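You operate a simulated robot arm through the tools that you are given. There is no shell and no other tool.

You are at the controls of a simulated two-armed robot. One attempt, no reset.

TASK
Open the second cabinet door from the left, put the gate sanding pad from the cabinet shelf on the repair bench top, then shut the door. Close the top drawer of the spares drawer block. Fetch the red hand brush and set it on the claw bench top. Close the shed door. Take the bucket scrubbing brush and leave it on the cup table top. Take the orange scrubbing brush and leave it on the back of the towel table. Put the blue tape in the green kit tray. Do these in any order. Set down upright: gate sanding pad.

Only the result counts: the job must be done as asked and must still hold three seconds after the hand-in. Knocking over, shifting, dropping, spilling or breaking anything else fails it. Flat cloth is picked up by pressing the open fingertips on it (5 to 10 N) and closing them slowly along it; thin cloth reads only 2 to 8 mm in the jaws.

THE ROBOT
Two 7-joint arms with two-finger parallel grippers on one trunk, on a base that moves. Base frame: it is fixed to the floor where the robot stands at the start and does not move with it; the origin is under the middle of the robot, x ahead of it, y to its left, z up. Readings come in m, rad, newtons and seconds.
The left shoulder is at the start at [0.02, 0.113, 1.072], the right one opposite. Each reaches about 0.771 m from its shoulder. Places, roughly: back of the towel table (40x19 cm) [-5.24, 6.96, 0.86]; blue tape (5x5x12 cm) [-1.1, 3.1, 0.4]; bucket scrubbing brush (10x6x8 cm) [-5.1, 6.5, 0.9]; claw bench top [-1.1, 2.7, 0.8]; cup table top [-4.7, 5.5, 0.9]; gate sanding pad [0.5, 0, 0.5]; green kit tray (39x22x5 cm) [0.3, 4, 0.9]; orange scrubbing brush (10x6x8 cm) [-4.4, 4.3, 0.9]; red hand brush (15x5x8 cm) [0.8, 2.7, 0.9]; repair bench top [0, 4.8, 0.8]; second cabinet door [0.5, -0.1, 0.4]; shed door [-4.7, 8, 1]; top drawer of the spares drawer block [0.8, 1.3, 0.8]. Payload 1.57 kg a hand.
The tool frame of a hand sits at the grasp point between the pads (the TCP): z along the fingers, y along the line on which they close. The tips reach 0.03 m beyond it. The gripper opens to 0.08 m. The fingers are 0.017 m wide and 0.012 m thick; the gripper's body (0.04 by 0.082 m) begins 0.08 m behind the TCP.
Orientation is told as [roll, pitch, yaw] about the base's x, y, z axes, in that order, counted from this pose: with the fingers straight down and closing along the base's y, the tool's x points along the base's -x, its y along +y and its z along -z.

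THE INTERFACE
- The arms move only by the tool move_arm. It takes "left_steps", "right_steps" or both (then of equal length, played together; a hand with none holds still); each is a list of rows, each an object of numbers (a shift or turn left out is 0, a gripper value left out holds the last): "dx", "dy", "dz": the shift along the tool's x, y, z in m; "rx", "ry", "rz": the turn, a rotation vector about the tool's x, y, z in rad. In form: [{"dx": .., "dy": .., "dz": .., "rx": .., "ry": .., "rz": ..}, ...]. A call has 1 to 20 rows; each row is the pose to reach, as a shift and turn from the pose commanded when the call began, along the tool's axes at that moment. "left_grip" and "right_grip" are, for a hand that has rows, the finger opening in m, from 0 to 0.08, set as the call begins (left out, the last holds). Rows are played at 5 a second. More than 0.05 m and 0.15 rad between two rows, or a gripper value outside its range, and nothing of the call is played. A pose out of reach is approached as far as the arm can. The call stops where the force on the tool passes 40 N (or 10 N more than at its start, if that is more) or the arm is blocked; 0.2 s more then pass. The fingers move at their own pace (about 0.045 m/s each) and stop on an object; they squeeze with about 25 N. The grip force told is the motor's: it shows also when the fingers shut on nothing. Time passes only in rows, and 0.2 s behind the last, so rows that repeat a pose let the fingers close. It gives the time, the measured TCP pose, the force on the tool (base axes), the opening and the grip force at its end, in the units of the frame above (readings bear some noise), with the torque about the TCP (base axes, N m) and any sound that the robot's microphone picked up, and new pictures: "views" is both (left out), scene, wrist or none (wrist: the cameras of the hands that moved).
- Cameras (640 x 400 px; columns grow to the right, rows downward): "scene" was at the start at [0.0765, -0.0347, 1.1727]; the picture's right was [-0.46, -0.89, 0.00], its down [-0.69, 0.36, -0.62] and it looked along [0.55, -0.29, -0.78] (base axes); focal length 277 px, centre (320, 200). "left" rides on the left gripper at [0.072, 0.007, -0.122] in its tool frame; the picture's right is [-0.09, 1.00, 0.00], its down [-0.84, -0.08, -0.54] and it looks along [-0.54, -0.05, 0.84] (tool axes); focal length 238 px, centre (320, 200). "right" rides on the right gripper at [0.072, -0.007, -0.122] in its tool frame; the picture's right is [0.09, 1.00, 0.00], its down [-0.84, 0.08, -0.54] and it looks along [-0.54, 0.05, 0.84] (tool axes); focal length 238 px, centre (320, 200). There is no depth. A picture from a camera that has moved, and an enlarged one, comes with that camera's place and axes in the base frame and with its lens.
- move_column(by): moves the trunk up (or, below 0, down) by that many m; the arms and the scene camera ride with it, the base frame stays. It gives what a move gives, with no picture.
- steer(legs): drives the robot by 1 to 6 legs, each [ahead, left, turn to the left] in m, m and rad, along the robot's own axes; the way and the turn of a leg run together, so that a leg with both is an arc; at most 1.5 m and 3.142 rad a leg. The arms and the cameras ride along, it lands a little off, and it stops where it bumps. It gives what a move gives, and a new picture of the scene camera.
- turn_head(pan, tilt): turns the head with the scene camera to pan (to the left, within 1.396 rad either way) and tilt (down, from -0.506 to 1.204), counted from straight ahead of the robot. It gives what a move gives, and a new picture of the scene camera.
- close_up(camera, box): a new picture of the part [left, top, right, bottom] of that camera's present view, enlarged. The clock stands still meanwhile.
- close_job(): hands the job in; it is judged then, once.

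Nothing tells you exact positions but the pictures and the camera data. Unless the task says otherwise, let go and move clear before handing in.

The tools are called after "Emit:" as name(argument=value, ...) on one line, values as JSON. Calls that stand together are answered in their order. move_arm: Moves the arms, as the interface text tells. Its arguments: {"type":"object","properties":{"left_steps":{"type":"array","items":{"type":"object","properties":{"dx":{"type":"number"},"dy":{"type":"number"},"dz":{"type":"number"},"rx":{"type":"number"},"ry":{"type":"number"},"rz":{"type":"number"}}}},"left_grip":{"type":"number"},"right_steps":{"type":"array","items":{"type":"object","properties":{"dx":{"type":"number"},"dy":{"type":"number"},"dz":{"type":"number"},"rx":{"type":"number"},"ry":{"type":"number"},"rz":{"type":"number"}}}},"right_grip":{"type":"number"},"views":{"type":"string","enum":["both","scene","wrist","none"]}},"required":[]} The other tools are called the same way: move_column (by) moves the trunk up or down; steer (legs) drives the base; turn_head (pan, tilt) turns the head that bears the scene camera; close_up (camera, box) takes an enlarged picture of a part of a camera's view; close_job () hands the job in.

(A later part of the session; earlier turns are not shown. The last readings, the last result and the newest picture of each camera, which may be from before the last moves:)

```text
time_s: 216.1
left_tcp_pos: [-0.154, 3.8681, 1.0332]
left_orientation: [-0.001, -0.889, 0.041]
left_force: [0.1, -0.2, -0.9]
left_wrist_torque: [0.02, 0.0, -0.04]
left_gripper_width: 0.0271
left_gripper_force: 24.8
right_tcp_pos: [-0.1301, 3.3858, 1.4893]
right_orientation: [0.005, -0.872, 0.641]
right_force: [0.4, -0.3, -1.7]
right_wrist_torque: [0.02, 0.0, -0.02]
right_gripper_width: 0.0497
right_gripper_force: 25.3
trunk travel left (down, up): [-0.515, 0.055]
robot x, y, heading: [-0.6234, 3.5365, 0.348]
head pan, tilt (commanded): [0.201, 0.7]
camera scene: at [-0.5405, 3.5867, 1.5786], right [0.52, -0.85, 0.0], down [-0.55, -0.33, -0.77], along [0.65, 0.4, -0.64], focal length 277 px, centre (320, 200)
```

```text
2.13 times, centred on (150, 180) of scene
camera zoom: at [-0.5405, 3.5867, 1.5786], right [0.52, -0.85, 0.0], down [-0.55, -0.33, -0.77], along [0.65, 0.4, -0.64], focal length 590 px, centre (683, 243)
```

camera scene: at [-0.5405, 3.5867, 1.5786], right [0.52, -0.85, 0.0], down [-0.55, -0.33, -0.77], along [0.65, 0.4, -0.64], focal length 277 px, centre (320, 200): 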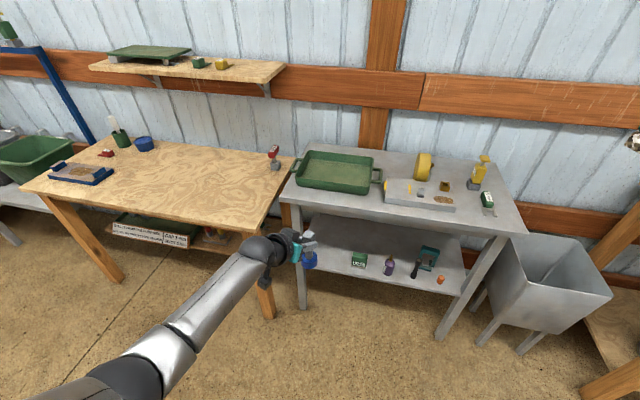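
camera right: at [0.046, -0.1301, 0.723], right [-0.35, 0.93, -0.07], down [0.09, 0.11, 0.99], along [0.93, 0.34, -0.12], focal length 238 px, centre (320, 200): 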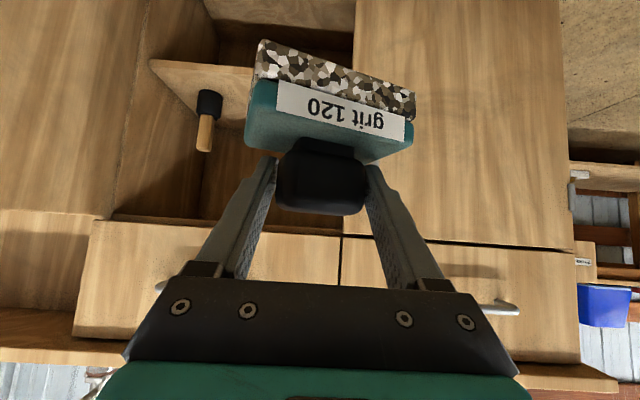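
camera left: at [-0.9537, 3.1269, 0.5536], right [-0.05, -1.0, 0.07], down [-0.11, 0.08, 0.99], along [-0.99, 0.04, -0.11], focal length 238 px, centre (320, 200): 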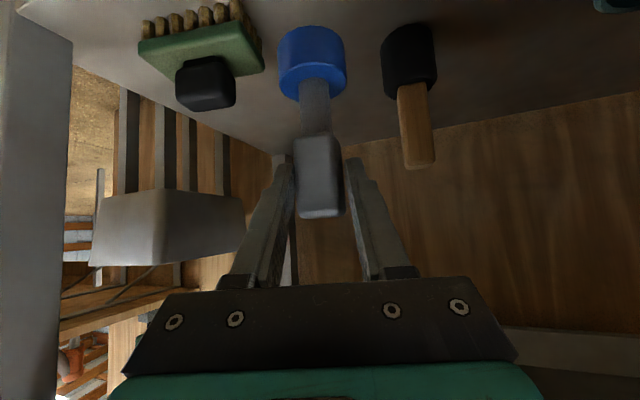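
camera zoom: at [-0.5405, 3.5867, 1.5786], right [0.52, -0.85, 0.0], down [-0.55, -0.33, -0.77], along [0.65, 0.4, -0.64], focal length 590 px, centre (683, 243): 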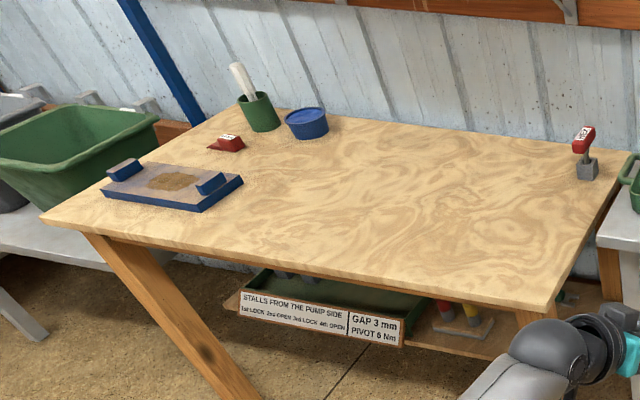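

The tray is empty and wide open. I raise 5 cm more and drive so that the tape comes over the tray.

Emit:
move_column(by=0.05)

Emit:
steer(legs=[[0.4, 0.0, 0.0]])

Emit:
close_up(camera="left", box=[0, 0, 640, 400])

```text
time_s: 217.0
left_tcp_pos: [-0.1532, 3.8698, 1.0812]
left_orientation: [-0.001, -0.89, 0.042]
left_force: [-0.1, 1.4, -1.1]
left_wrist_torque: [0.02, 0.04, -0.03]
left_gripper_width: 0.0273
left_gripper_force: 24.9
right_tcp_pos: [-0.1289, 3.3861, 1.5398]
right_orientation: [0.004, -0.873, 0.64]
right_force: [-0.2, 0.0, -1.0]
right_wrist_torque: [-0.01, -0.01, -0.01]
right_gripper_width: 0.0497
right_gripper_force: 25.4
trunk travel left (down, up): [-0.565, 0.005]
robot x, y, heading: [-0.6235, 3.5401, 0.344]
head pan, tilt (commanded): [0.201, 0.7]
```

```text
time_s: 219.5
left_tcp_pos: [0.2128, 4.0039, 1.0828]
left_orientation: [-0.002, -0.887, 0.047]
left_force: [0.2, 0.4, -0.7]
left_wrist_torque: [0.05, -0.02, 0.01]
left_gripper_width: 0.0275
left_gripper_force: 25.1
right_tcp_pos: [0.2397, 3.5216, 1.5387]
right_orientation: [0.003, -0.874, 0.643]
right_force: [-0.1, -0.3, -0.9]
right_wrist_torque: [-0.05, 0.03, 0.03]
right_gripper_width: 0.0495
right_gripper_force: 25.1
trunk travel left (down, up): [-0.565, 0.005]
robot x, y, heading: [-0.2513, 3.6734, 0.35]
head pan, tilt (commanded): [0.201, 0.7]
camera scene: at [-0.1723, 3.7205, 1.6285], right [0.52, -0.85, 0.0], down [-0.55, -0.34, -0.76], along [0.65, 0.4, -0.64], focal length 277 px, centre (320, 200)
```

scene: 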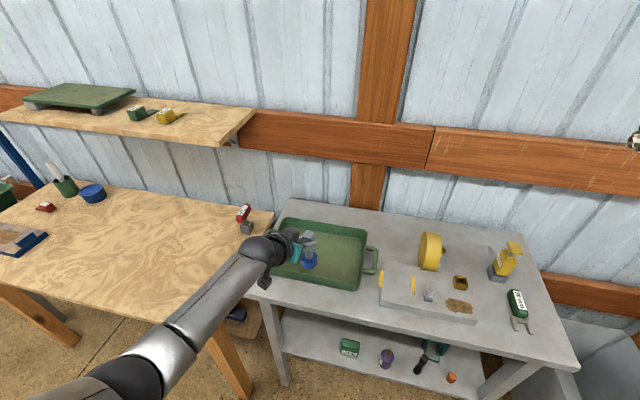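

```text
1.00 times, centred on (320, 200) of left (not enlarged: the box is as wide or as high as the picture)
camera zoom: at [0.0731, 4.0016, 1.1033], right [0.01, 1.0, 0.07], down [0.11, -0.07, 0.99], along [0.99, 0.0, -0.11], focal length 238 px, centre (320, 200)
```

zoom: 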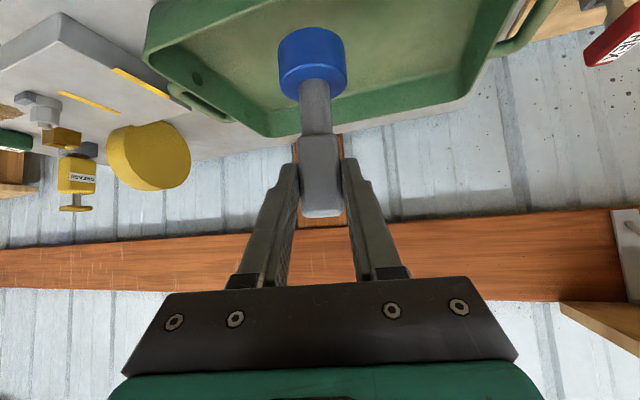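

The tape is over the tray's front part. I drive 13 cm further to the tray's middle and lower the trunk.

Emit:
steer(legs=[[0.1286, 0.0, 0.0]])

Emit:
move_column(by=-0.1)

Emit:
move_arm(left_steps=[{"dx": 0.0}], views="both")

```text
time_s: 220.8
left_tcp_pos: [0.3314, 4.0473, 1.081]
left_orientation: [-0.002, -0.888, 0.048]
left_force: [-1.0, 0.3, 0.1]
left_wrist_torque: [0.01, 0.02, 0.02]
left_gripper_width: 0.0274
left_gripper_force: 24.5
right_tcp_pos: [0.3582, 3.5656, 1.5405]
right_orientation: [0.004, -0.871, 0.644]
right_force: [0.3, 0.3, -1.4]
right_wrist_torque: [0.03, -0.01, 0.02]
right_gripper_width: 0.0496
right_gripper_force: 25.1
trunk travel left (down, up): [-0.565, 0.005]
robot x, y, heading: [-0.1345, 3.7193, 0.345]
head pan, tilt (commanded): [0.201, 0.7]
camera scene: at [-0.0538, 3.7638, 1.6285], right [0.52, -0.85, 0.0], down [-0.55, -0.34, -0.76], along [0.65, 0.4, -0.64], focal length 277 px, centre (320, 200)
```

scene: 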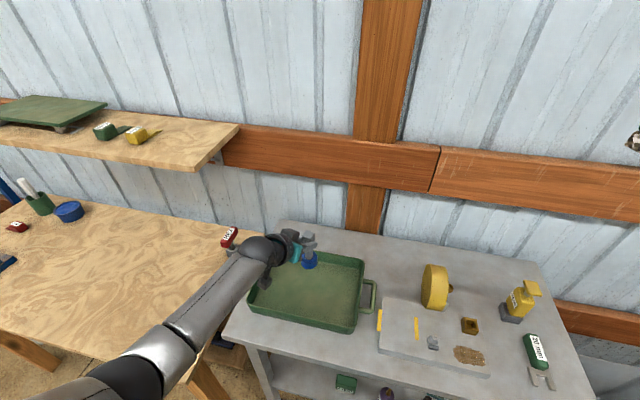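

```text
time_s: 222.1
left_tcp_pos: [0.3365, 4.0469, 0.9934]
left_orientation: [0.004, -0.916, 0.043]
left_force: [2.7, 0.3, 28.7]
left_wrist_torque: [0.11, -0.9, 0.06]
left_gripper_width: 0.0275
left_gripper_force: 24.8
right_tcp_pos: [0.3549, 3.564, 1.4405]
right_orientation: [0.002, -0.876, 0.646]
right_force: [1.1, -0.7, -2.1]
right_wrist_torque: [-0.01, 0.02, 0.0]
right_gripper_width: 0.05
right_gripper_force: 24.6
trunk travel left (down, up): [-0.465, 0.105]
robot x, y, heading: [-0.1372, 3.7162, 0.35]
head pan, tilt (commanded): [0.201, 0.7]
```

```text
time_s: 222.5
left_tcp_pos: [0.3356, 4.0458, 0.993]
left_orientation: [0.005, -0.915, 0.042]
left_force: [2.6, 0.8, 29.2]
left_wrist_torque: [0.08, -0.77, 0.06]
left_gripper_width: 0.0273
left_gripper_force: 25.2
right_tcp_pos: [0.3549, 3.5629, 1.4396]
right_orientation: [0.001, -0.877, 0.646]
right_force: [0.3, -0.5, -1.2]
right_wrist_torque: [0.04, -0.03, 0.02]
right_gripper_width: 0.0495
right_gripper_force: 25.0
trunk travel left (down, up): [-0.465, 0.105]
robot x, y, heading: [-0.1344, 3.7156, 0.346]
head pan, tilt (commanded): [0.201, 0.7]
camera scene: at [-0.0566, 3.7621, 1.5289], right [0.52, -0.85, 0.0], down [-0.55, -0.34, -0.77], along [0.65, 0.4, -0.64], focal length 277 px, centre (320, 200)
camera left: at [0.1947, 4.0446, 1.0099], right [0.01, 1.0, 0.08], down [0.08, -0.08, 0.99], along [1.0, 0.0, -0.08], focal length 238 px, centre (320, 200)
```

scene: 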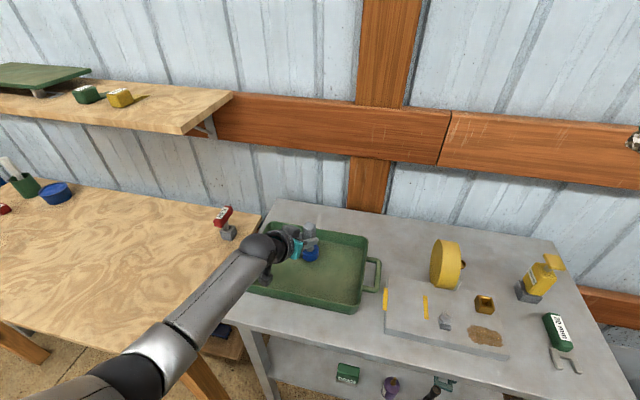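
left: 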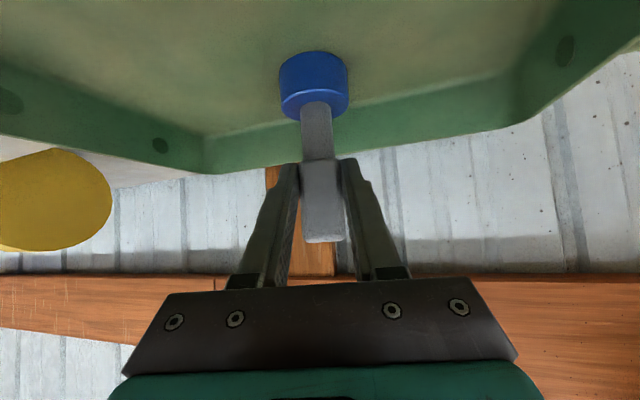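

The tape stands on the tray floor (29 N of contact). I take the load off by raising 11 mm, then open and withdraw upward.

Emit:
move_column(by=0.011)

Emit:
move_arm(left_steps=[{"dx": 0.0}, {"dx": 0.0}, {"dx": 0.0}], left_grip=0.07, views="wrist")

```text
time_s: 223.1
left_tcp_pos: [0.33, 4.0456, 0.9931]
left_orientation: [-0.001, -0.89, 0.046]
left_force: [0.2, -1.0, 11.8]
left_wrist_torque: [0.0, -0.53, -0.06]
left_gripper_width: 0.0276
left_gripper_force: 25.4
right_tcp_pos: [0.3553, 3.5634, 1.4505]
right_orientation: [0.001, -0.876, 0.645]
right_force: [0.0, 0.3, -1.2]
right_wrist_torque: [-0.02, -0.01, -0.01]
right_gripper_width: 0.0498
right_gripper_force: 25.1
trunk travel left (down, up): [-0.476, 0.094]
robot x, y, heading: [-0.1345, 3.7115, 0.35]
head pan, tilt (commanded): [0.201, 0.7]
```

```text
time_s: 223.9
left_tcp_pos: [0.3299, 4.0466, 0.9932]
left_orientation: [-0.002, -0.888, 0.049]
left_force: [-0.1, -0.4, -0.2]
left_wrist_torque: [0.0, 0.0, 0.02]
left_gripper_width: 0.07
left_gripper_force: 0.1
right_tcp_pos: [0.3578, 3.5661, 1.4505]
right_orientation: [0.003, -0.873, 0.645]
right_force: [0.2, 0.0, -1.6]
right_wrist_torque: [-0.02, 0.02, 0.03]
right_gripper_width: 0.0498
right_gripper_force: 24.8
trunk travel left (down, up): [-0.476, 0.094]
robot x, y, heading: [-0.1346, 3.7159, 0.348]
head pan, tilt (commanded): [0.201, 0.7]
camera left: at [0.1903, 4.0451, 1.014], right [0.01, 1.0, 0.07], down [0.11, -0.07, 0.99], along [0.99, 0.0, -0.11], focal length 238 px, centre (320, 200)
```

left: 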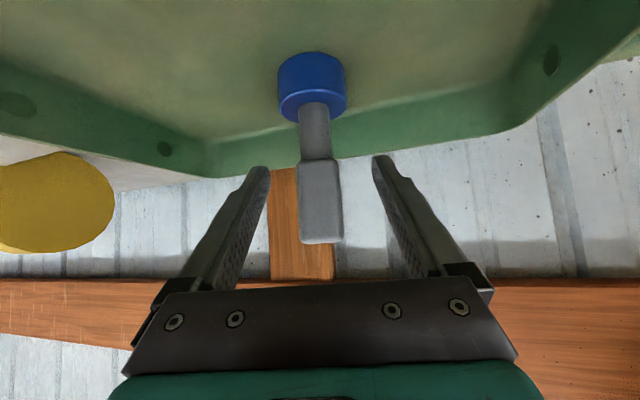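

The tape stands free in the tray. I withdraw the left hand back and up, raise the trunk, and back the robot off.

Emit:
move_arm(left_steps=[{"dx": -0.02, "dz": -0.03}, {"dx": -0.045, "dz": -0.06}, {"dx": -0.07, "dz": -0.1}], views="none")

Emit:
steer(legs=[[-0.35, 0.0, 0.0]])

Emit:
turn_head(pan=0.3, tilt=0.6)

```text
time_s: 224.7
left_tcp_pos: [0.2973, 4.0453, 1.1109]
left_orientation: [-0.004, -0.89, 0.048]
left_force: [-0.3, 0.0, 0.1]
left_wrist_torque: [-0.01, 0.06, 0.02]
left_gripper_width: 0.0702
left_gripper_force: 0.1
right_tcp_pos: [0.3575, 3.566, 1.4507]
right_orientation: [0.001, -0.875, 0.644]
right_force: [0.0, -0.2, -2.0]
right_wrist_torque: [-0.02, 0.01, -0.01]
right_gripper_width: 0.0497
right_gripper_force: 24.9
trunk travel left (down, up): [-0.476, 0.094]
robot x, y, heading: [-0.1355, 3.7178, 0.355]
head pan, tilt (commanded): [0.201, 0.7]
```

```text
time_s: 226.9
left_tcp_pos: [-0.0258, 3.9259, 1.1111]
left_orientation: [-0.002, -0.891, 0.046]
left_force: [0.3, -0.5, -0.1]
left_wrist_torque: [0.0, -0.03, 0.01]
left_gripper_width: 0.07
left_gripper_force: 0.1
right_tcp_pos: [0.0321, 3.4448, 1.4509]
right_orientation: [0.001, -0.874, 0.642]
right_force: [0.3, -0.3, -1.6]
right_wrist_torque: [0.01, 0.0, 0.02]
right_gripper_width: 0.0497
right_gripper_force: 24.9
trunk travel left (down, up): [-0.476, 0.094]
robot x, y, heading: [-0.4573, 3.6002, 0.347]
head pan, tilt (commanded): [0.201, 0.7]
camera scene: at [-0.3788, 3.6452, 1.5396], right [0.52, -0.85, 0.0], down [-0.55, -0.34, -0.77], along [0.65, 0.4, -0.64], focal length 277 px, centre (320, 200)
```

scene: 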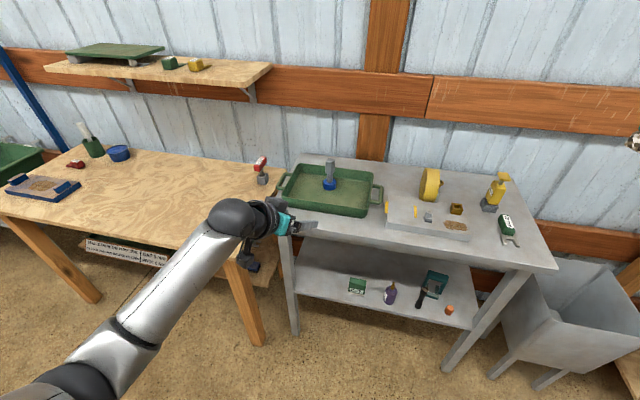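

```text
time_s: 227.6
left_tcp_pos: [-0.025, 3.9257, 1.1096]
left_orientation: [-0.002, -0.889, 0.047]
left_force: [-0.7, 0.2, 0.3]
left_wrist_torque: [0.03, -0.01, -0.02]
left_gripper_width: 0.0699
left_gripper_force: 0.1
right_tcp_pos: [0.0318, 3.4469, 1.4495]
right_orientation: [0.003, -0.874, 0.643]
right_force: [1.2, 0.3, -1.1]
right_wrist_torque: [0.02, 0.01, 0.0]
right_gripper_width: 0.0498
right_gripper_force: 25.2
trunk travel left (down, up): [-0.476, 0.094]
robot x, y, heading: [-0.4621, 3.5986, 0.349]
head pan, tilt (commanded): [0.3, 0.6]
camera scene: at [-0.3799, 3.6545, 1.5482], right [0.6, -0.8, 0.0], down [-0.45, -0.34, -0.82], along [0.66, 0.5, -0.57], focal length 277 px, centre (320, 200)
```

scene: 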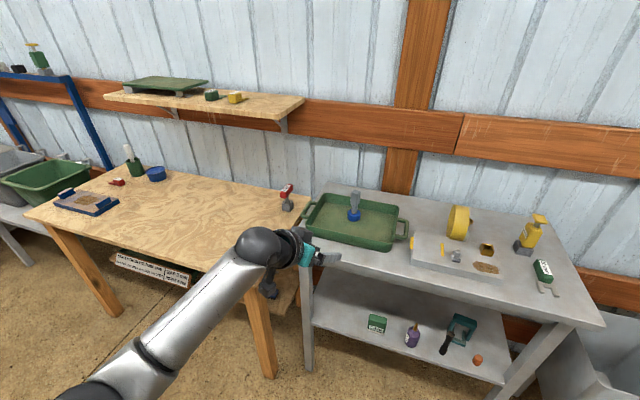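

The tape is standing in the tray. Now the pad: I check how it sits in the right hand.

Emit:
close_up(camera="right", box=[160, 0, 480, 240])

```text
1.67 times, centred on (320, 120) of right
camera zoom: at [-0.0742, 3.3581, 1.474], right [-0.65, 0.76, -0.07], down [0.05, 0.13, 0.99], along [0.76, 0.64, -0.13], focal length 397 px, centre (320, 333)
```

zoom: 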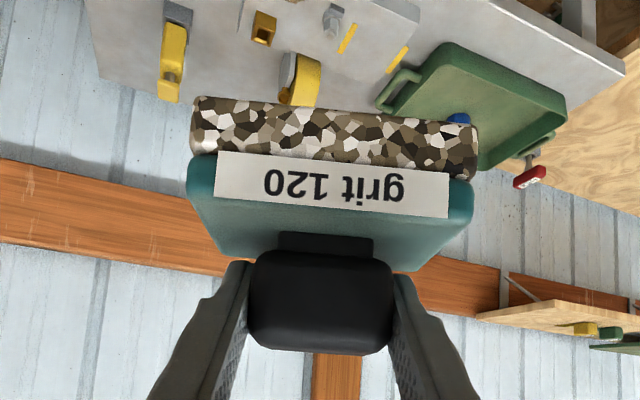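

The pad sits level in the grip. I bring the right hand back down relative to the body and lift the left out of the way, then drive along to the repair bench.

Emit:
move_arm(right_steps=[{"dx": 0.0307, "dz": 0.0257}, {"dx": 0.0614, "dz": 0.0513}, {"dx": 0.092, "dz": 0.077}, {"dx": 0.1227, "dz": 0.1026}, {"dx": 0.1534, "dz": 0.1283}], left_steps=[{"dx": -0.0233, "dz": -0.0189}, {"dx": -0.0466, "dz": -0.0378}, {"dx": -0.0699, "dz": -0.0567}, {"dx": -0.0932, "dz": -0.0756}, {"dx": -0.1165, "dz": -0.0945}], views="none")

Emit:
steer(legs=[[-0.15, 0.0, 0.0], [0.0, 1.05, 0.0]])

Emit:
turn_head(pan=0.0, tilt=0.7)

```text
time_s: 228.8
left_tcp_pos: [-0.0265, 3.9248, 1.2602]
left_orientation: [-0.001, -0.887, 0.045]
left_force: [0.1, -1.0, 0.5]
left_wrist_torque: [0.03, 0.0, 0.02]
left_gripper_width: 0.0701
left_gripper_force: 0.1
right_tcp_pos: [0.0323, 3.4461, 1.2511]
right_orientation: [0.003, -0.876, 0.644]
right_force: [0.3, 0.3, -2.6]
right_wrist_torque: [0.01, 0.01, -0.01]
right_gripper_width: 0.0497
right_gripper_force: 24.3
trunk travel left (down, up): [-0.476, 0.094]
robot x, y, heading: [-0.459, 3.5971, 0.349]
head pan, tilt (commanded): [0.3, 0.6]
```

```text
time_s: 235.2
left_tcp_pos: [-0.5491, 4.8678, 1.2599]
left_orientation: [0.0, -0.889, 0.072]
left_force: [0.3, -0.3, 0.5]
left_wrist_torque: [0.02, 0.02, 0.02]
left_gripper_width: 0.0702
left_gripper_force: 0.1
right_tcp_pos: [-0.4779, 4.3905, 1.2512]
right_orientation: [0.002, -0.874, 0.672]
right_force: [-0.2, 0.1, -2.0]
right_wrist_torque: [0.02, 0.0, -0.01]
right_gripper_width: 0.0495
right_gripper_force: 24.9
trunk travel left (down, up): [-0.476, 0.094]
robot x, y, heading: [-0.9738, 4.525, 0.373]
head pan, tilt (commanded): [0.3, 0.6]
camera scene: at [-0.8945, 4.5877, 1.5482], right [0.62, -0.78, 0.0], down [-0.44, -0.35, -0.83], along [0.64, 0.52, -0.57], focal length 277 px, centre (320, 200)
```

scene: 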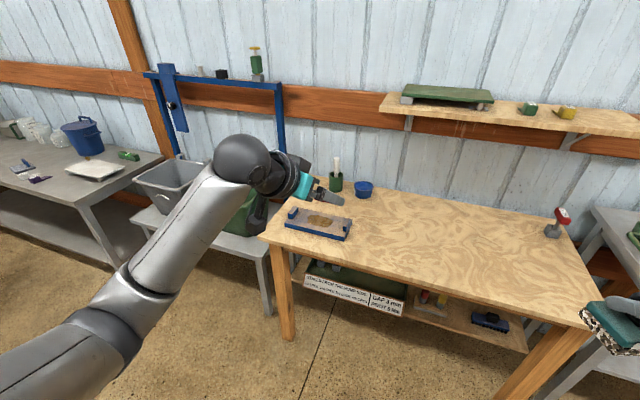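

```text
time_s: 236.0
left_tcp_pos: [-0.5482, 4.8685, 1.2603]
left_orientation: [-0.002, -0.888, 0.072]
left_force: [0.6, 0.4, -0.3]
left_wrist_torque: [-0.02, -0.01, -0.02]
left_gripper_width: 0.0702
left_gripper_force: 0.1
right_tcp_pos: [-0.4775, 4.3909, 1.2493]
right_orientation: [0.002, -0.874, 0.669]
right_force: [-0.3, -0.2, -1.1]
right_wrist_torque: [-0.01, -0.02, 0.0]
right_gripper_width: 0.05
right_gripper_force: 24.4
trunk travel left (down, up): [-0.476, 0.094]
robot x, y, heading: [-0.9751, 4.5248, 0.376]
head pan, tilt (commanded): [0.0, 0.7]
camera scene: at [-0.8844, 4.5633, 1.5396], right [0.37, -0.93, 0.0], down [-0.6, -0.24, -0.77], along [0.71, 0.28, -0.64], focal length 277 px, centre (320, 200)
```

scene: 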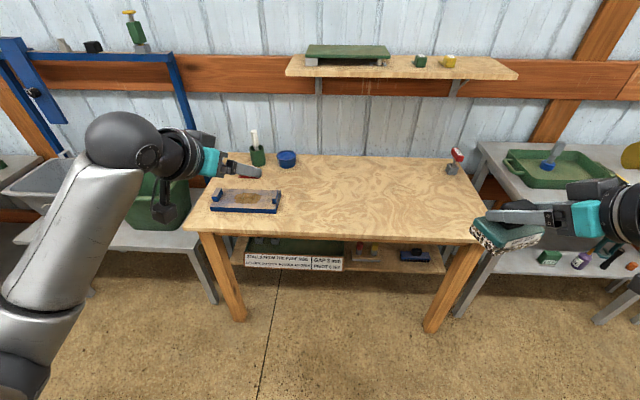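

The repair bench's middle is free; its top is near z≈0.78. I extend the pad hand forward a bit and lift the left hand further, then drive so that the pad is above about (0.03, 4.58).

Emit:
move_arm(right_steps=[{"dx": -0.0081, "dy": 0.0047, "dz": 0.0292}, {"dx": -0.0162, "dy": 0.0095, "dz": 0.0583}, {"dx": -0.0242, "dy": 0.0142, "dz": 0.0875}, {"dx": -0.0323, "dy": 0.0189, "dz": 0.1166}], left_steps=[{"dx": -0.0291, "dz": -0.0236}, {"dx": -0.0583, "dz": -0.0473}, {"dx": -0.0874, "dz": -0.0709}, {"dx": -0.1165, "dz": -0.0945}], views="none")

```text
time_s: 237.0
left_tcp_pos: [-0.5492, 4.872, 1.407]
left_orientation: [-0.003, -0.888, 0.075]
left_force: [-0.7, -0.5, -1.1]
left_wrist_torque: [0.02, 0.01, -0.02]
left_gripper_width: 0.0698
left_gripper_force: 0.1
right_tcp_pos: [-0.4026, 4.4737, 1.1991]
right_orientation: [-0.001, -0.872, 0.671]
right_force: [0.5, -0.2, -1.5]
right_wrist_torque: [-0.03, 0.01, -0.01]
right_gripper_width: 0.0496
right_gripper_force: 24.9
trunk travel left (down, up): [-0.476, 0.094]
robot x, y, heading: [-0.9754, 4.5281, 0.377]
head pan, tilt (commanded): [0.0, 0.7]
```

Emit:
steer(legs=[[0.4487, -0.042, 0.0]])

Emit:
move_column(by=-0.28)

Emit:
move_arm(right_steps=[{"dx": 0.0}], views="both")

```text
time_s: 239.7
left_tcp_pos: [-0.1166, 4.9985, 1.4075]
left_orientation: [-0.001, -0.889, 0.075]
left_force: [-1.4, 0.8, 0.4]
left_wrist_torque: [0.03, 0.02, -0.02]
left_gripper_width: 0.0701
left_gripper_force: 0.1
right_tcp_pos: [0.0314, 4.6004, 1.1995]
right_orientation: [0.004, -0.871, 0.67]
right_force: [0.1, -0.9, -0.9]
right_wrist_torque: [-0.04, 0.01, -0.05]
right_gripper_width: 0.0495
right_gripper_force: 25.0
trunk travel left (down, up): [-0.476, 0.094]
robot x, y, heading: [-0.5367, 4.6551, 0.37]
head pan, tilt (commanded): [0.0, 0.7]
camera scene: at [-0.4499, 4.6904, 1.5395], right [0.37, -0.93, 0.0], down [-0.6, -0.24, -0.76], along [0.71, 0.28, -0.64], focal length 277 px, centre (320, 200)
```

scene: 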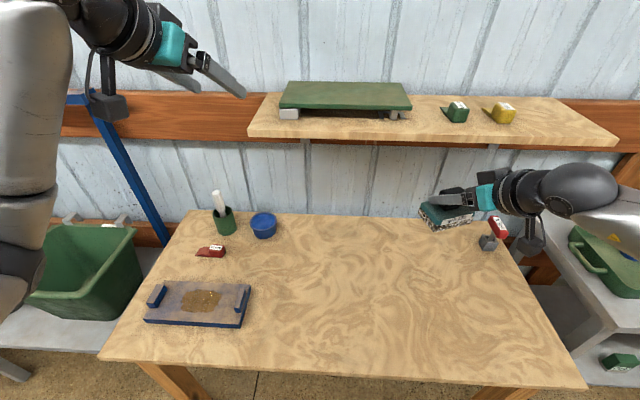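

```text
time_s: 242.6
left_tcp_pos: [-0.1159, 4.9981, 1.1287]
left_orientation: [-0.003, -0.888, 0.074]
left_force: [-0.2, -0.7, -0.5]
left_wrist_torque: [0.0, 0.0, 0.01]
left_gripper_width: 0.0701
left_gripper_force: 0.0
right_tcp_pos: [0.0309, 4.5997, 0.9201]
right_orientation: [0.002, -0.874, 0.673]
right_force: [0.3, 1.4, -1.1]
right_wrist_torque: [-0.02, 0.01, -0.01]
right_gripper_width: 0.0497
right_gripper_force: 24.8
trunk travel left (down, up): [-0.196, 0.374]
robot x, y, heading: [-0.5378, 4.6523, 0.373]
head pan, tilt (commanded): [0.0, 0.7]
```

```text
time_s: 242.9
left_tcp_pos: [-0.1161, 4.9974, 1.1286]
left_orientation: [-0.002, -0.889, 0.074]
left_force: [0.5, -0.7, 0.0]
left_wrist_torque: [0.02, -0.03, 0.02]
left_gripper_width: 0.0704
left_gripper_force: 0.0
right_tcp_pos: [0.0312, 4.6004, 0.9196]
right_orientation: [0.002, -0.872, 0.672]
right_force: [-0.6, -0.1, -0.9]
right_wrist_torque: [0.0, -0.01, -0.01]
right_gripper_width: 0.0498
right_gripper_force: 25.2
trunk travel left (down, up): [-0.196, 0.374]
robot x, y, heading: [-0.5389, 4.6544, 0.373]
head pan, tilt (commanded): [0.0, 0.7]
camera scene: at [-0.4505, 4.6902, 1.2596], right [0.37, -0.93, 0.0], down [-0.6, -0.24, -0.76], along [0.71, 0.28, -0.64], focal length 277 px, centre (320, 200)
camera right: at [-0.0737, 4.5094, 0.943], right [-0.67, 0.74, -0.07], down [0.05, 0.14, 0.99], along [0.74, 0.66, -0.13], focal length 238 px, centre (320, 200)
```

scene: 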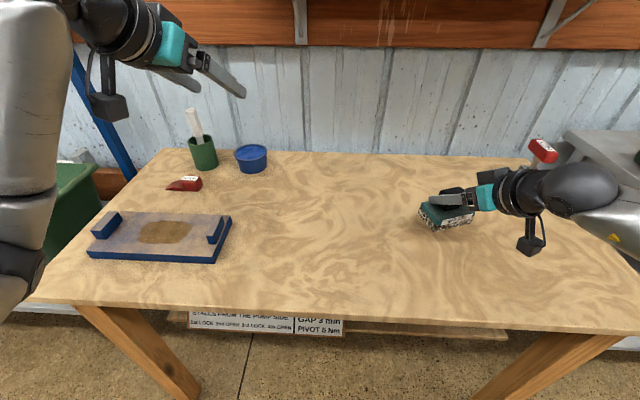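
right: 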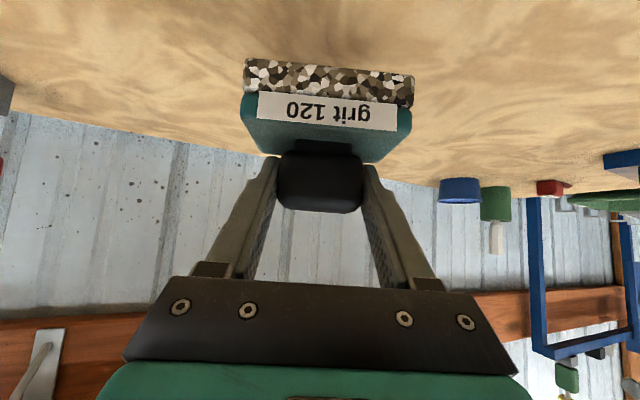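

The pad hangs free over the bench. I lower it with the arm, first 4 cm, then in small steps watching the force.

Emit:
move_arm(right_steps=[{"dx": 0.0153, "dz": 0.0129}, {"dx": 0.0306, "dz": 0.0257}], views="wrist")

```text
time_s: 243.6
left_tcp_pos: [-0.1162, 4.9989, 1.1275]
left_orientation: [-0.002, -0.887, 0.073]
left_force: [-0.1, -0.1, 0.9]
left_wrist_torque: [0.0, 0.01, 0.01]
left_gripper_width: 0.0698
left_gripper_force: 0.0
right_tcp_pos: [0.0318, 4.6, 0.8797]
right_orientation: [0.002, -0.873, 0.673]
right_force: [-0.6, 0.0, -2.0]
right_wrist_torque: [-0.01, 0.0, 0.0]
right_gripper_width: 0.0498
right_gripper_force: 25.1
trunk travel left (down, up): [-0.196, 0.374]
robot x, y, heading: [-0.5376, 4.6536, 0.375]
head pan, tilt (commanded): [0.0, 0.7]
camera right: at [-0.0735, 4.5098, 0.9039], right [-0.67, 0.74, -0.07], down [0.05, 0.14, 0.99], along [0.74, 0.66, -0.13], focal length 238 px, centre (320, 200)
```

right: 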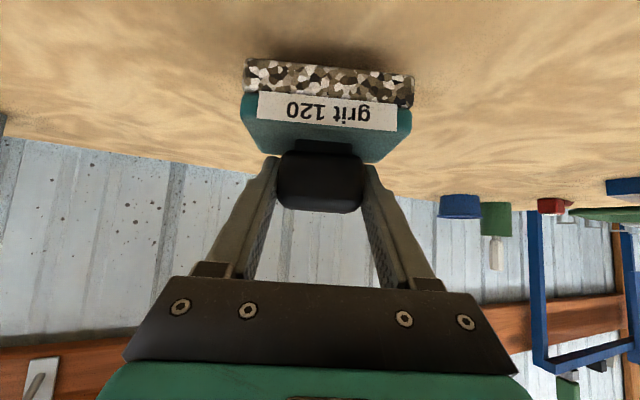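

Emit:
move_arm(right_steps=[{"dx": 0.0038, "dz": 0.0032}, {"dx": 0.0077, "dz": 0.0064}, {"dx": 0.0092, "dz": 0.0077}], views="none")

```text
time_s: 244.3
left_tcp_pos: [-0.1154, 4.9985, 1.1275]
left_orientation: [-0.003, -0.886, 0.075]
left_force: [-0.6, -0.6, -0.4]
left_wrist_torque: [-0.01, -0.02, 0.01]
left_gripper_width: 0.0699
left_gripper_force: 0.1
right_tcp_pos: [0.0315, 4.6007, 0.8689]
right_orientation: [0.002, -0.872, 0.671]
right_force: [1.0, 0.0, -1.4]
right_wrist_torque: [-0.04, 0.02, 0.0]
right_gripper_width: 0.0497
right_gripper_force: 25.1
trunk travel left (down, up): [-0.196, 0.374]
robot x, y, heading: [-0.5381, 4.6561, 0.378]
head pan, tilt (commanded): [0.0, 0.7]
```

Emit:
move_arm(right_steps=[{"dx": 0.0031, "dz": 0.0026}, {"dx": 0.0061, "dz": 0.0051}], views="wrist")

```text
time_s: 244.9
left_tcp_pos: [-0.1159, 4.9996, 1.1286]
left_orientation: [-0.001, -0.891, 0.075]
left_force: [-0.3, -0.3, 0.4]
left_wrist_torque: [0.01, -0.01, 0.03]
left_gripper_width: 0.07
left_gripper_force: 0.0
right_tcp_pos: [0.032, 4.5987, 0.8615]
right_orientation: [-0.002, -0.879, 0.673]
right_force: [-0.8, -0.5, 5.7]
right_wrist_torque: [-0.26, -0.15, -0.09]
right_gripper_width: 0.0498
right_gripper_force: 25.2
trunk travel left (down, up): [-0.196, 0.374]
robot x, y, heading: [-0.5368, 4.6528, 0.379]
head pan, tilt (commanded): [0.0, 0.7]
camera right: at [-0.0733, 4.5095, 0.8853], right [-0.67, 0.74, -0.07], down [0.04, 0.13, 0.99], along [0.74, 0.66, -0.12], focal length 238 px, centre (320, 200)
```

right: 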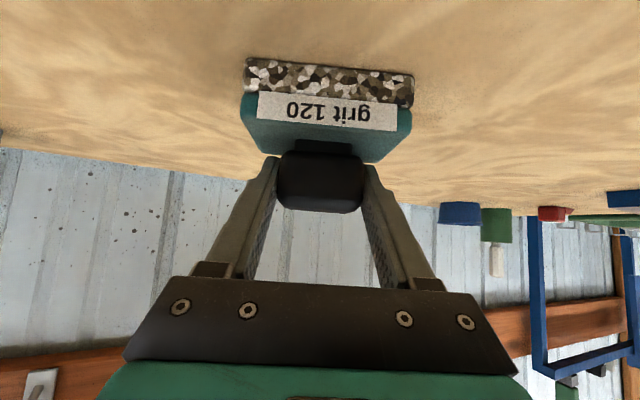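

Contact begins. Two millimetres more to seat it flat, then release.

Emit:
move_arm(right_steps=[{"dx": 0.0012, "dz": 0.001}, {"dx": 0.0015, "dz": 0.0013}], views="none")

Emit:
move_arm(right_steps=[{"dx": 0.0}, {"dx": 0.0}, {"dx": 0.0}], right_grip=0.075, views="wrist")

```text
time_s: 245.6
left_tcp_pos: [-0.1162, 4.9982, 1.1293]
left_orientation: [-0.003, -0.89, 0.075]
left_force: [0.3, -0.7, -0.4]
left_wrist_torque: [-0.01, 0.03, 0.04]
left_gripper_width: 0.0701
left_gripper_force: 0.0
right_tcp_pos: [0.031, 4.6004, 0.8609]
right_orientation: [0.0, -0.884, 0.673]
right_force: [-1.2, -3.1, 20.4]
right_wrist_torque: [-0.45, 0.45, 0.03]
right_gripper_width: 0.0497
right_gripper_force: 25.0
trunk travel left (down, up): [-0.196, 0.374]
robot x, y, heading: [-0.5416, 4.6538, 0.378]
head pan, tilt (commanded): [0.0, 0.7]
```

```text
time_s: 246.3
left_tcp_pos: [-0.1165, 4.9992, 1.1279]
left_orientation: [-0.003, -0.891, 0.075]
left_force: [-0.1, -0.1, 0.7]
left_wrist_torque: [0.02, 0.02, 0.0]
left_gripper_width: 0.07
left_gripper_force: 0.1
right_tcp_pos: [0.0308, 4.6007, 0.8594]
right_orientation: [0.001, -0.877, 0.675]
right_force: [-2.2, 4.9, 14.4]
right_wrist_torque: [0.0, -0.36, 0.12]
right_gripper_width: 0.0717
right_gripper_force: 0.1
trunk travel left (down, up): [-0.196, 0.374]
robot x, y, heading: [-0.5391, 4.652, 0.373]
head pan, tilt (commanded): [0.0, 0.7]
camera right: at [-0.0743, 4.5107, 0.8827], right [-0.67, 0.74, -0.07], down [0.04, 0.13, 0.99], along [0.74, 0.66, -0.12], focal length 238 px, centre (320, 200)
```

right: 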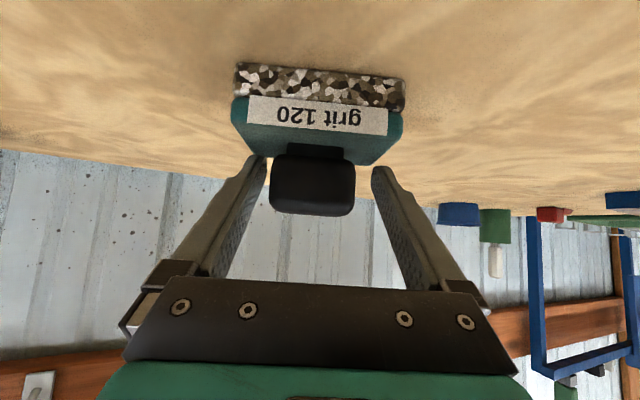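

A fingertip rests on the pad's body. I lift straight up off it.

Emit:
move_arm(right_steps=[{"dx": -0.0077, "dz": -0.0064}, {"dx": -0.0153, "dz": -0.0129}, {"dx": -0.0307, "dz": -0.0257}, {"dx": -0.0537, "dz": -0.045}], views="both")

```text
time_s: 247.3
left_tcp_pos: [-0.1169, 4.9973, 1.1273]
left_orientation: [-0.003, -0.888, 0.072]
left_force: [-0.7, -0.5, 0.5]
left_wrist_torque: [-0.02, 0.06, 0.0]
left_gripper_width: 0.0701
left_gripper_force: 0.0
right_tcp_pos: [0.0313, 4.6001, 0.9274]
right_orientation: [0.005, -0.873, 0.672]
right_force: [0.6, 0.4, 0.3]
right_wrist_torque: [0.06, -0.03, -0.01]
right_gripper_width: 0.0749
right_gripper_force: 0.1
trunk travel left (down, up): [-0.196, 0.374]
robot x, y, heading: [-0.5374, 4.6544, 0.374]
head pan, tilt (commanded): [0.0, 0.7]
camera scene: at [-0.4506, 4.6902, 1.2596], right [0.37, -0.93, 0.0], down [-0.6, -0.24, -0.77], along [0.71, 0.28, -0.64], focal length 277 px, centre (320, 200)
camera right: at [-0.0736, 4.51, 0.9524], right [-0.67, 0.74, -0.07], down [0.05, 0.14, 0.99], along [0.74, 0.66, -0.13], focal length 238 px, centre (320, 200)
```

scene: 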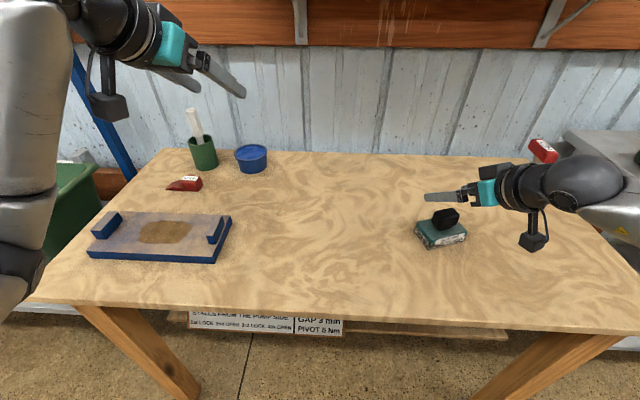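
right: 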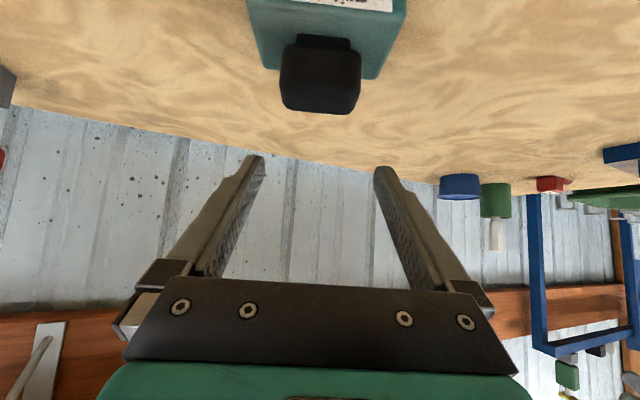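

The pad stands upright on the repair bench. I back away and look toward the other side of the shed for the remaining jobs.

Emit:
steer(legs=[[-0.45, 0.0, 0.0]])

Emit:
move_column(by=0.1)

Emit:
turn_head(pan=1.39, tilt=0.25)

```text
time_s: 250.1
left_tcp_pos: [-0.5351, 4.833, 1.1273]
left_orientation: [-0.002, -0.888, 0.074]
left_force: [-0.3, 0.8, -0.1]
left_wrist_torque: [-0.02, 0.01, -0.02]
left_gripper_width: 0.0697
left_gripper_force: 0.0
right_tcp_pos: [-0.3875, 4.4347, 0.9285]
right_orientation: [0.002, -0.873, 0.672]
right_force: [-0.1, 0.5, 0.3]
right_wrist_torque: [0.03, -0.01, 0.02]
right_gripper_width: 0.0748
right_gripper_force: 0.0
trunk travel left (down, up): [-0.196, 0.374]
robot x, y, heading: [-0.9581, 4.4874, 0.377]
head pan, tilt (commanded): [0.0, 0.7]
camera scene: at [-0.87, 4.5247, 1.2596], right [0.37, -0.93, 0.0], down [-0.6, -0.24, -0.77], along [0.71, 0.28, -0.64], focal length 277 px, centre (320, 200)
```

scene: 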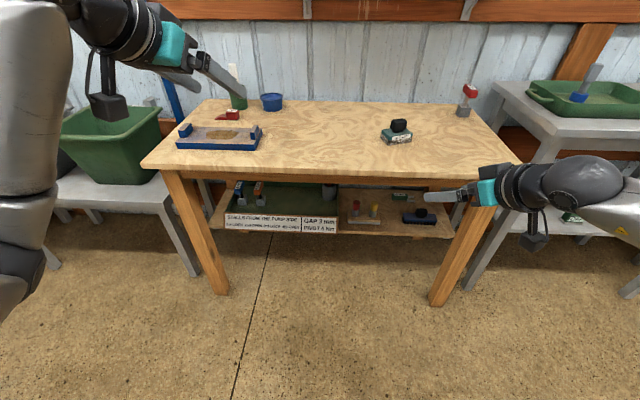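

```text
time_s: 251.4
left_tcp_pos: [-0.5349, 4.8332, 1.2274]
left_orientation: [0.0, -0.89, 0.074]
left_force: [0.3, 0.3, 0.0]
left_wrist_torque: [0.01, 0.02, 0.02]
left_gripper_width: 0.0702
left_gripper_force: 0.0
right_tcp_pos: [-0.3881, 4.4367, 1.029]
right_orientation: [0.004, -0.873, 0.67]
right_force: [0.2, -0.7, -0.2]
right_wrist_torque: [-0.01, 0.0, 0.0]
right_gripper_width: 0.0747
right_gripper_force: 0.0
trunk travel left (down, up): [-0.296, 0.274]
robot x, y, heading: [-0.9615, 4.4886, 0.374]
head pan, tilt (commanded): [0.0, 0.7]
```

```text
time_s: 252.9
left_tcp_pos: [-0.5353, 4.8332, 1.2275]
left_orientation: [-0.003, -0.889, 0.074]
left_force: [0.2, -0.3, 0.1]
left_wrist_torque: [-0.02, 0.0, 0.03]
left_gripper_width: 0.07
left_gripper_force: 0.0
right_tcp_pos: [-0.3883, 4.4365, 1.0283]
right_orientation: [0.004, -0.873, 0.67]
right_force: [0.1, 0.2, -0.2]
right_wrist_torque: [-0.02, -0.02, -0.01]
right_gripper_width: 0.0749
right_gripper_force: 0.0
trunk travel left (down, up): [-0.296, 0.274]
robot x, y, heading: [-0.9558, 4.4917, 0.372]
head pan, tilt (commanded): [1.389, 0.25]
camera scene: at [-0.9667, 4.5853, 1.4004], right [0.98, 0.19, 0.0], down [0.05, -0.24, -0.97], along [-0.19, 0.95, -0.25], focal length 277 px, centre (320, 200)
```

scene: 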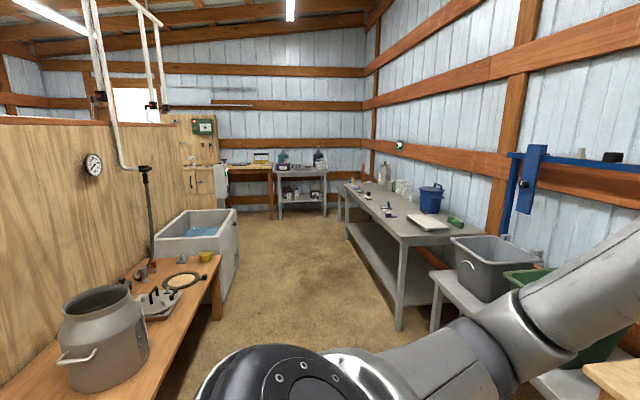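

The aisle's left side is a plywood partition with a gap near y≈4–5 leading to the other room. I turn left to look through it.

Emit:
steer(legs=[[0.0, 0.0, 2.6]])

Emit:
turn_head(pan=0.0, tilt=0.25)

```text
time_s: 259.3
left_tcp_pos: [-1.5008, 4.4494, 1.228]
left_orientation: [-0.003, -0.889, 2.607]
left_force: [-0.2, 0.3, -0.2]
left_wrist_torque: [-0.01, -0.02, 0.03]
left_gripper_width: 0.07
left_gripper_force: 0.0
right_tcp_pos: [-1.3937, 4.8589, 1.0279]
right_orientation: [0.0, -0.874, -3.08]
right_force: [0.4, -0.2, 0.3]
right_wrist_torque: [0.0, 0.01, 0.01]
right_gripper_width: 0.075
right_gripper_force: 0.1
trunk travel left (down, up): [-0.296, 0.274]
robot x, y, heading: [-0.956, 4.4922, 2.907]
head pan, tilt (commanded): [1.389, 0.25]
camera scene: at [-1.0054, 4.4068, 1.4004], right [-0.92, 0.4, 0.0], down [0.1, 0.23, -0.97], along [-0.39, -0.89, -0.25], focal length 277 px, centre (320, 200)
```

scene: 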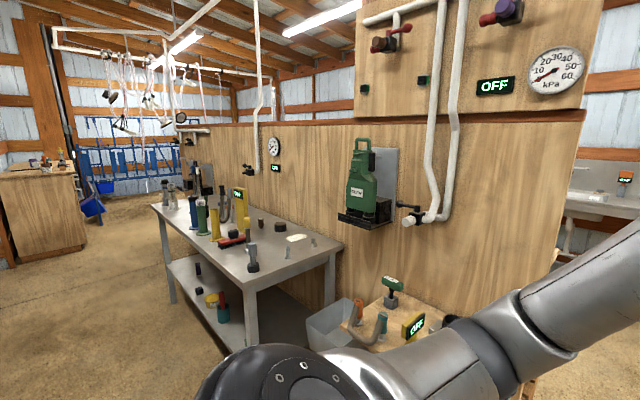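

```text
time_s: 260.8
left_tcp_pos: [-1.5012, 4.4489, 1.2277]
left_orientation: [-0.002, -0.887, 2.607]
left_force: [0.6, 0.0, -0.9]
left_wrist_torque: [-0.01, 0.04, 0.0]
left_gripper_width: 0.0701
left_gripper_force: 0.1
right_tcp_pos: [-1.394, 4.8595, 1.0285]
right_orientation: [0.003, -0.872, -3.081]
right_force: [0.3, 0.4, -0.3]
right_wrist_torque: [-0.01, 0.02, -0.01]
right_gripper_width: 0.075
right_gripper_force: 0.0
trunk travel left (down, up): [-0.296, 0.274]
robot x, y, heading: [-0.9542, 4.4881, 2.907]
head pan, tilt (commanded): [0.0, 0.25]
camera scene: at [-1.0586, 4.5138, 1.4004], right [0.23, 0.97, 0.0], down [0.24, -0.06, -0.97], along [-0.94, 0.22, -0.25], focal length 277 px, centre (320, 200)
```

scene: 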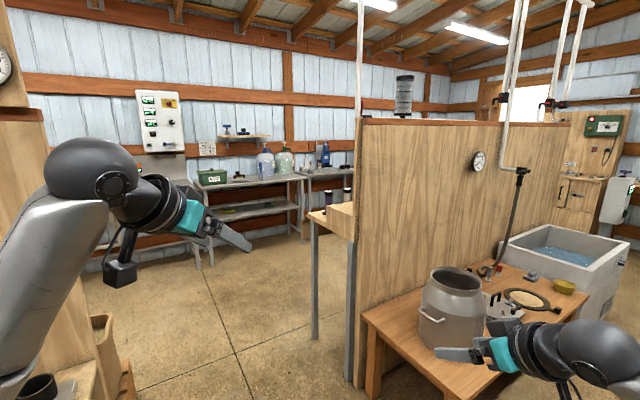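

Straight ahead is the gap in the partition (about y 4.0 to 4.9). I square up, raise the trunk so the arms clear the milk can and tables, and look left for the other edge.

Emit:
steer(legs=[[0.0, 0.0, 0.234]])

Emit:
move_column(by=0.2)

Emit:
turn_head(pan=0.5, tilt=0.5)

Emit:
turn_head(pan=-0.3, tilt=0.5)

```text
time_s: 262.1
left_tcp_pos: [-1.4774, 4.3247, 1.2291]
left_orientation: [-0.001, -0.889, 2.84]
left_force: [-0.2, -0.4, 0.1]
left_wrist_torque: [-0.02, 0.01, 0.0]
left_gripper_width: 0.0702
left_gripper_force: 0.1
right_tcp_pos: [-1.4681, 4.7493, 1.0286]
right_orientation: [0.003, -0.871, -2.846]
right_force: [0.3, -0.9, -0.4]
right_wrist_torque: [0.01, 0.01, 0.02]
right_gripper_width: 0.0751
right_gripper_force: 0.1
trunk travel left (down, up): [-0.296, 0.274]
robot x, y, heading: [-0.9553, 4.488, 3.143]
head pan, tilt (commanded): [0.0, 0.25]
camera scene: at [-1.0615, 4.4897, 1.4004], right [0.0, 1.0, 0.0], down [0.25, 0.0, -0.97], along [-0.97, 0.0, -0.25], focal length 277 px, centre (320, 200)
```

scene: 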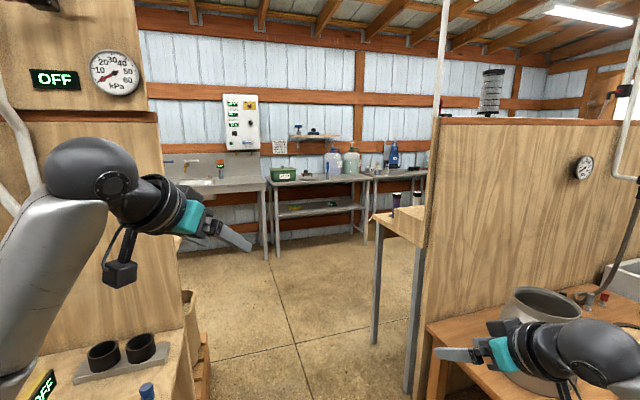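

```text
time_s: 264.2
left_tcp_pos: [-1.477, 4.3242, 1.4277]
left_orientation: [-0.002, -0.887, 2.84]
left_force: [0.1, -0.1, -0.8]
left_wrist_torque: [0.02, 0.0, 0.0]
left_gripper_width: 0.0701
left_gripper_force: 0.0
right_tcp_pos: [-1.4685, 4.7479, 1.2276]
right_orientation: [0.004, -0.872, -2.847]
right_force: [1.3, 0.6, -0.1]
right_wrist_torque: [-0.03, 0.02, 0.01]
right_gripper_width: 0.0748
right_gripper_force: 0.0
trunk travel left (down, up): [-0.496, 0.074]
robot x, y, heading: [-0.9617, 4.4919, 3.146]
head pan, tilt (commanded): [0.0, 0.25]
```

```text
time_s: 265.2
left_tcp_pos: [-1.477, 4.3249, 1.4285]
left_orientation: [-0.002, -0.887, 2.839]
left_force: [-0.2, 0.5, 0.0]
left_wrist_torque: [0.0, 0.01, -0.01]
left_gripper_width: 0.0699
left_gripper_force: 0.1
right_tcp_pos: [-1.4676, 4.7485, 1.2292]
right_orientation: [0.005, -0.874, -2.848]
right_force: [0.1, 0.2, -0.5]
right_wrist_torque: [0.03, 0.01, 0.0]
right_gripper_width: 0.0749
right_gripper_force: 0.1
trunk travel left (down, up): [-0.496, 0.074]
robot x, y, heading: [-0.9535, 4.489, 3.142]
head pan, tilt (commanded): [0.499, 0.499]
camera scene: at [-1.048, 4.4465, 1.5773], right [-0.48, 0.88, 0.0], down [0.42, 0.23, -0.88], along [-0.77, -0.42, -0.48], focal length 277 px, centre (320, 200)
```

scene: 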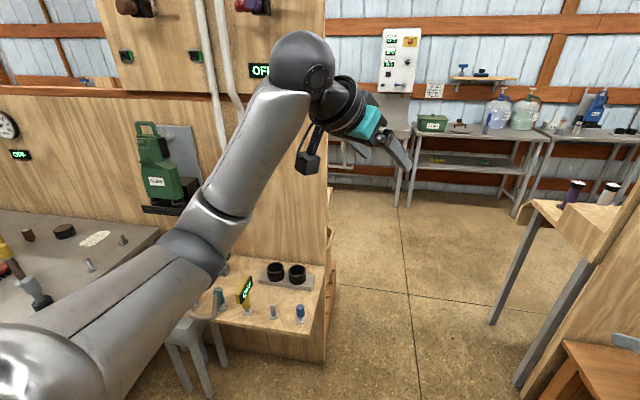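

```text
time_s: 266.3
left_tcp_pos: [-1.4764, 4.3247, 1.4277]
left_orientation: [-0.001, -0.889, 2.839]
left_force: [0.8, 0.8, 0.5]
left_wrist_torque: [0.02, -0.01, -0.02]
left_gripper_width: 0.0699
left_gripper_force: 0.0
right_tcp_pos: [-1.4669, 4.7491, 1.2294]
right_orientation: [0.004, -0.873, -2.846]
right_force: [0.0, 0.4, 0.1]
right_wrist_torque: [0.02, 0.0, 0.0]
right_gripper_width: 0.075
right_gripper_force: 0.1
trunk travel left (down, up): [-0.496, 0.074]
robot x, y, heading: [-0.9571, 4.4885, 3.142]
head pan, tilt (commanded): [-0.3, 0.499]
camera scene: at [-1.055, 4.5168, 1.5773], right [0.3, 0.96, 0.0], down [0.46, -0.14, -0.88], along [-0.84, 0.26, -0.48], focal length 277 px, centre (320, 200)
```

scene: 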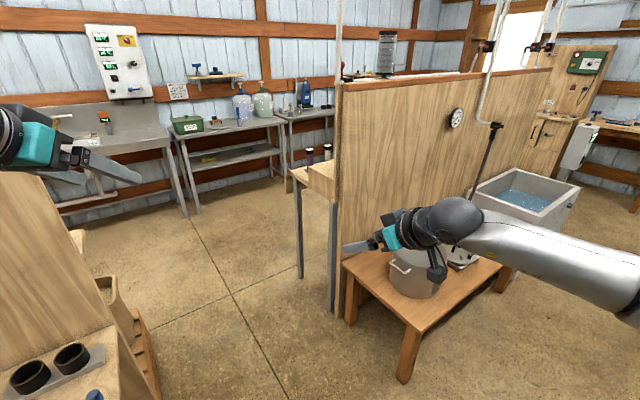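

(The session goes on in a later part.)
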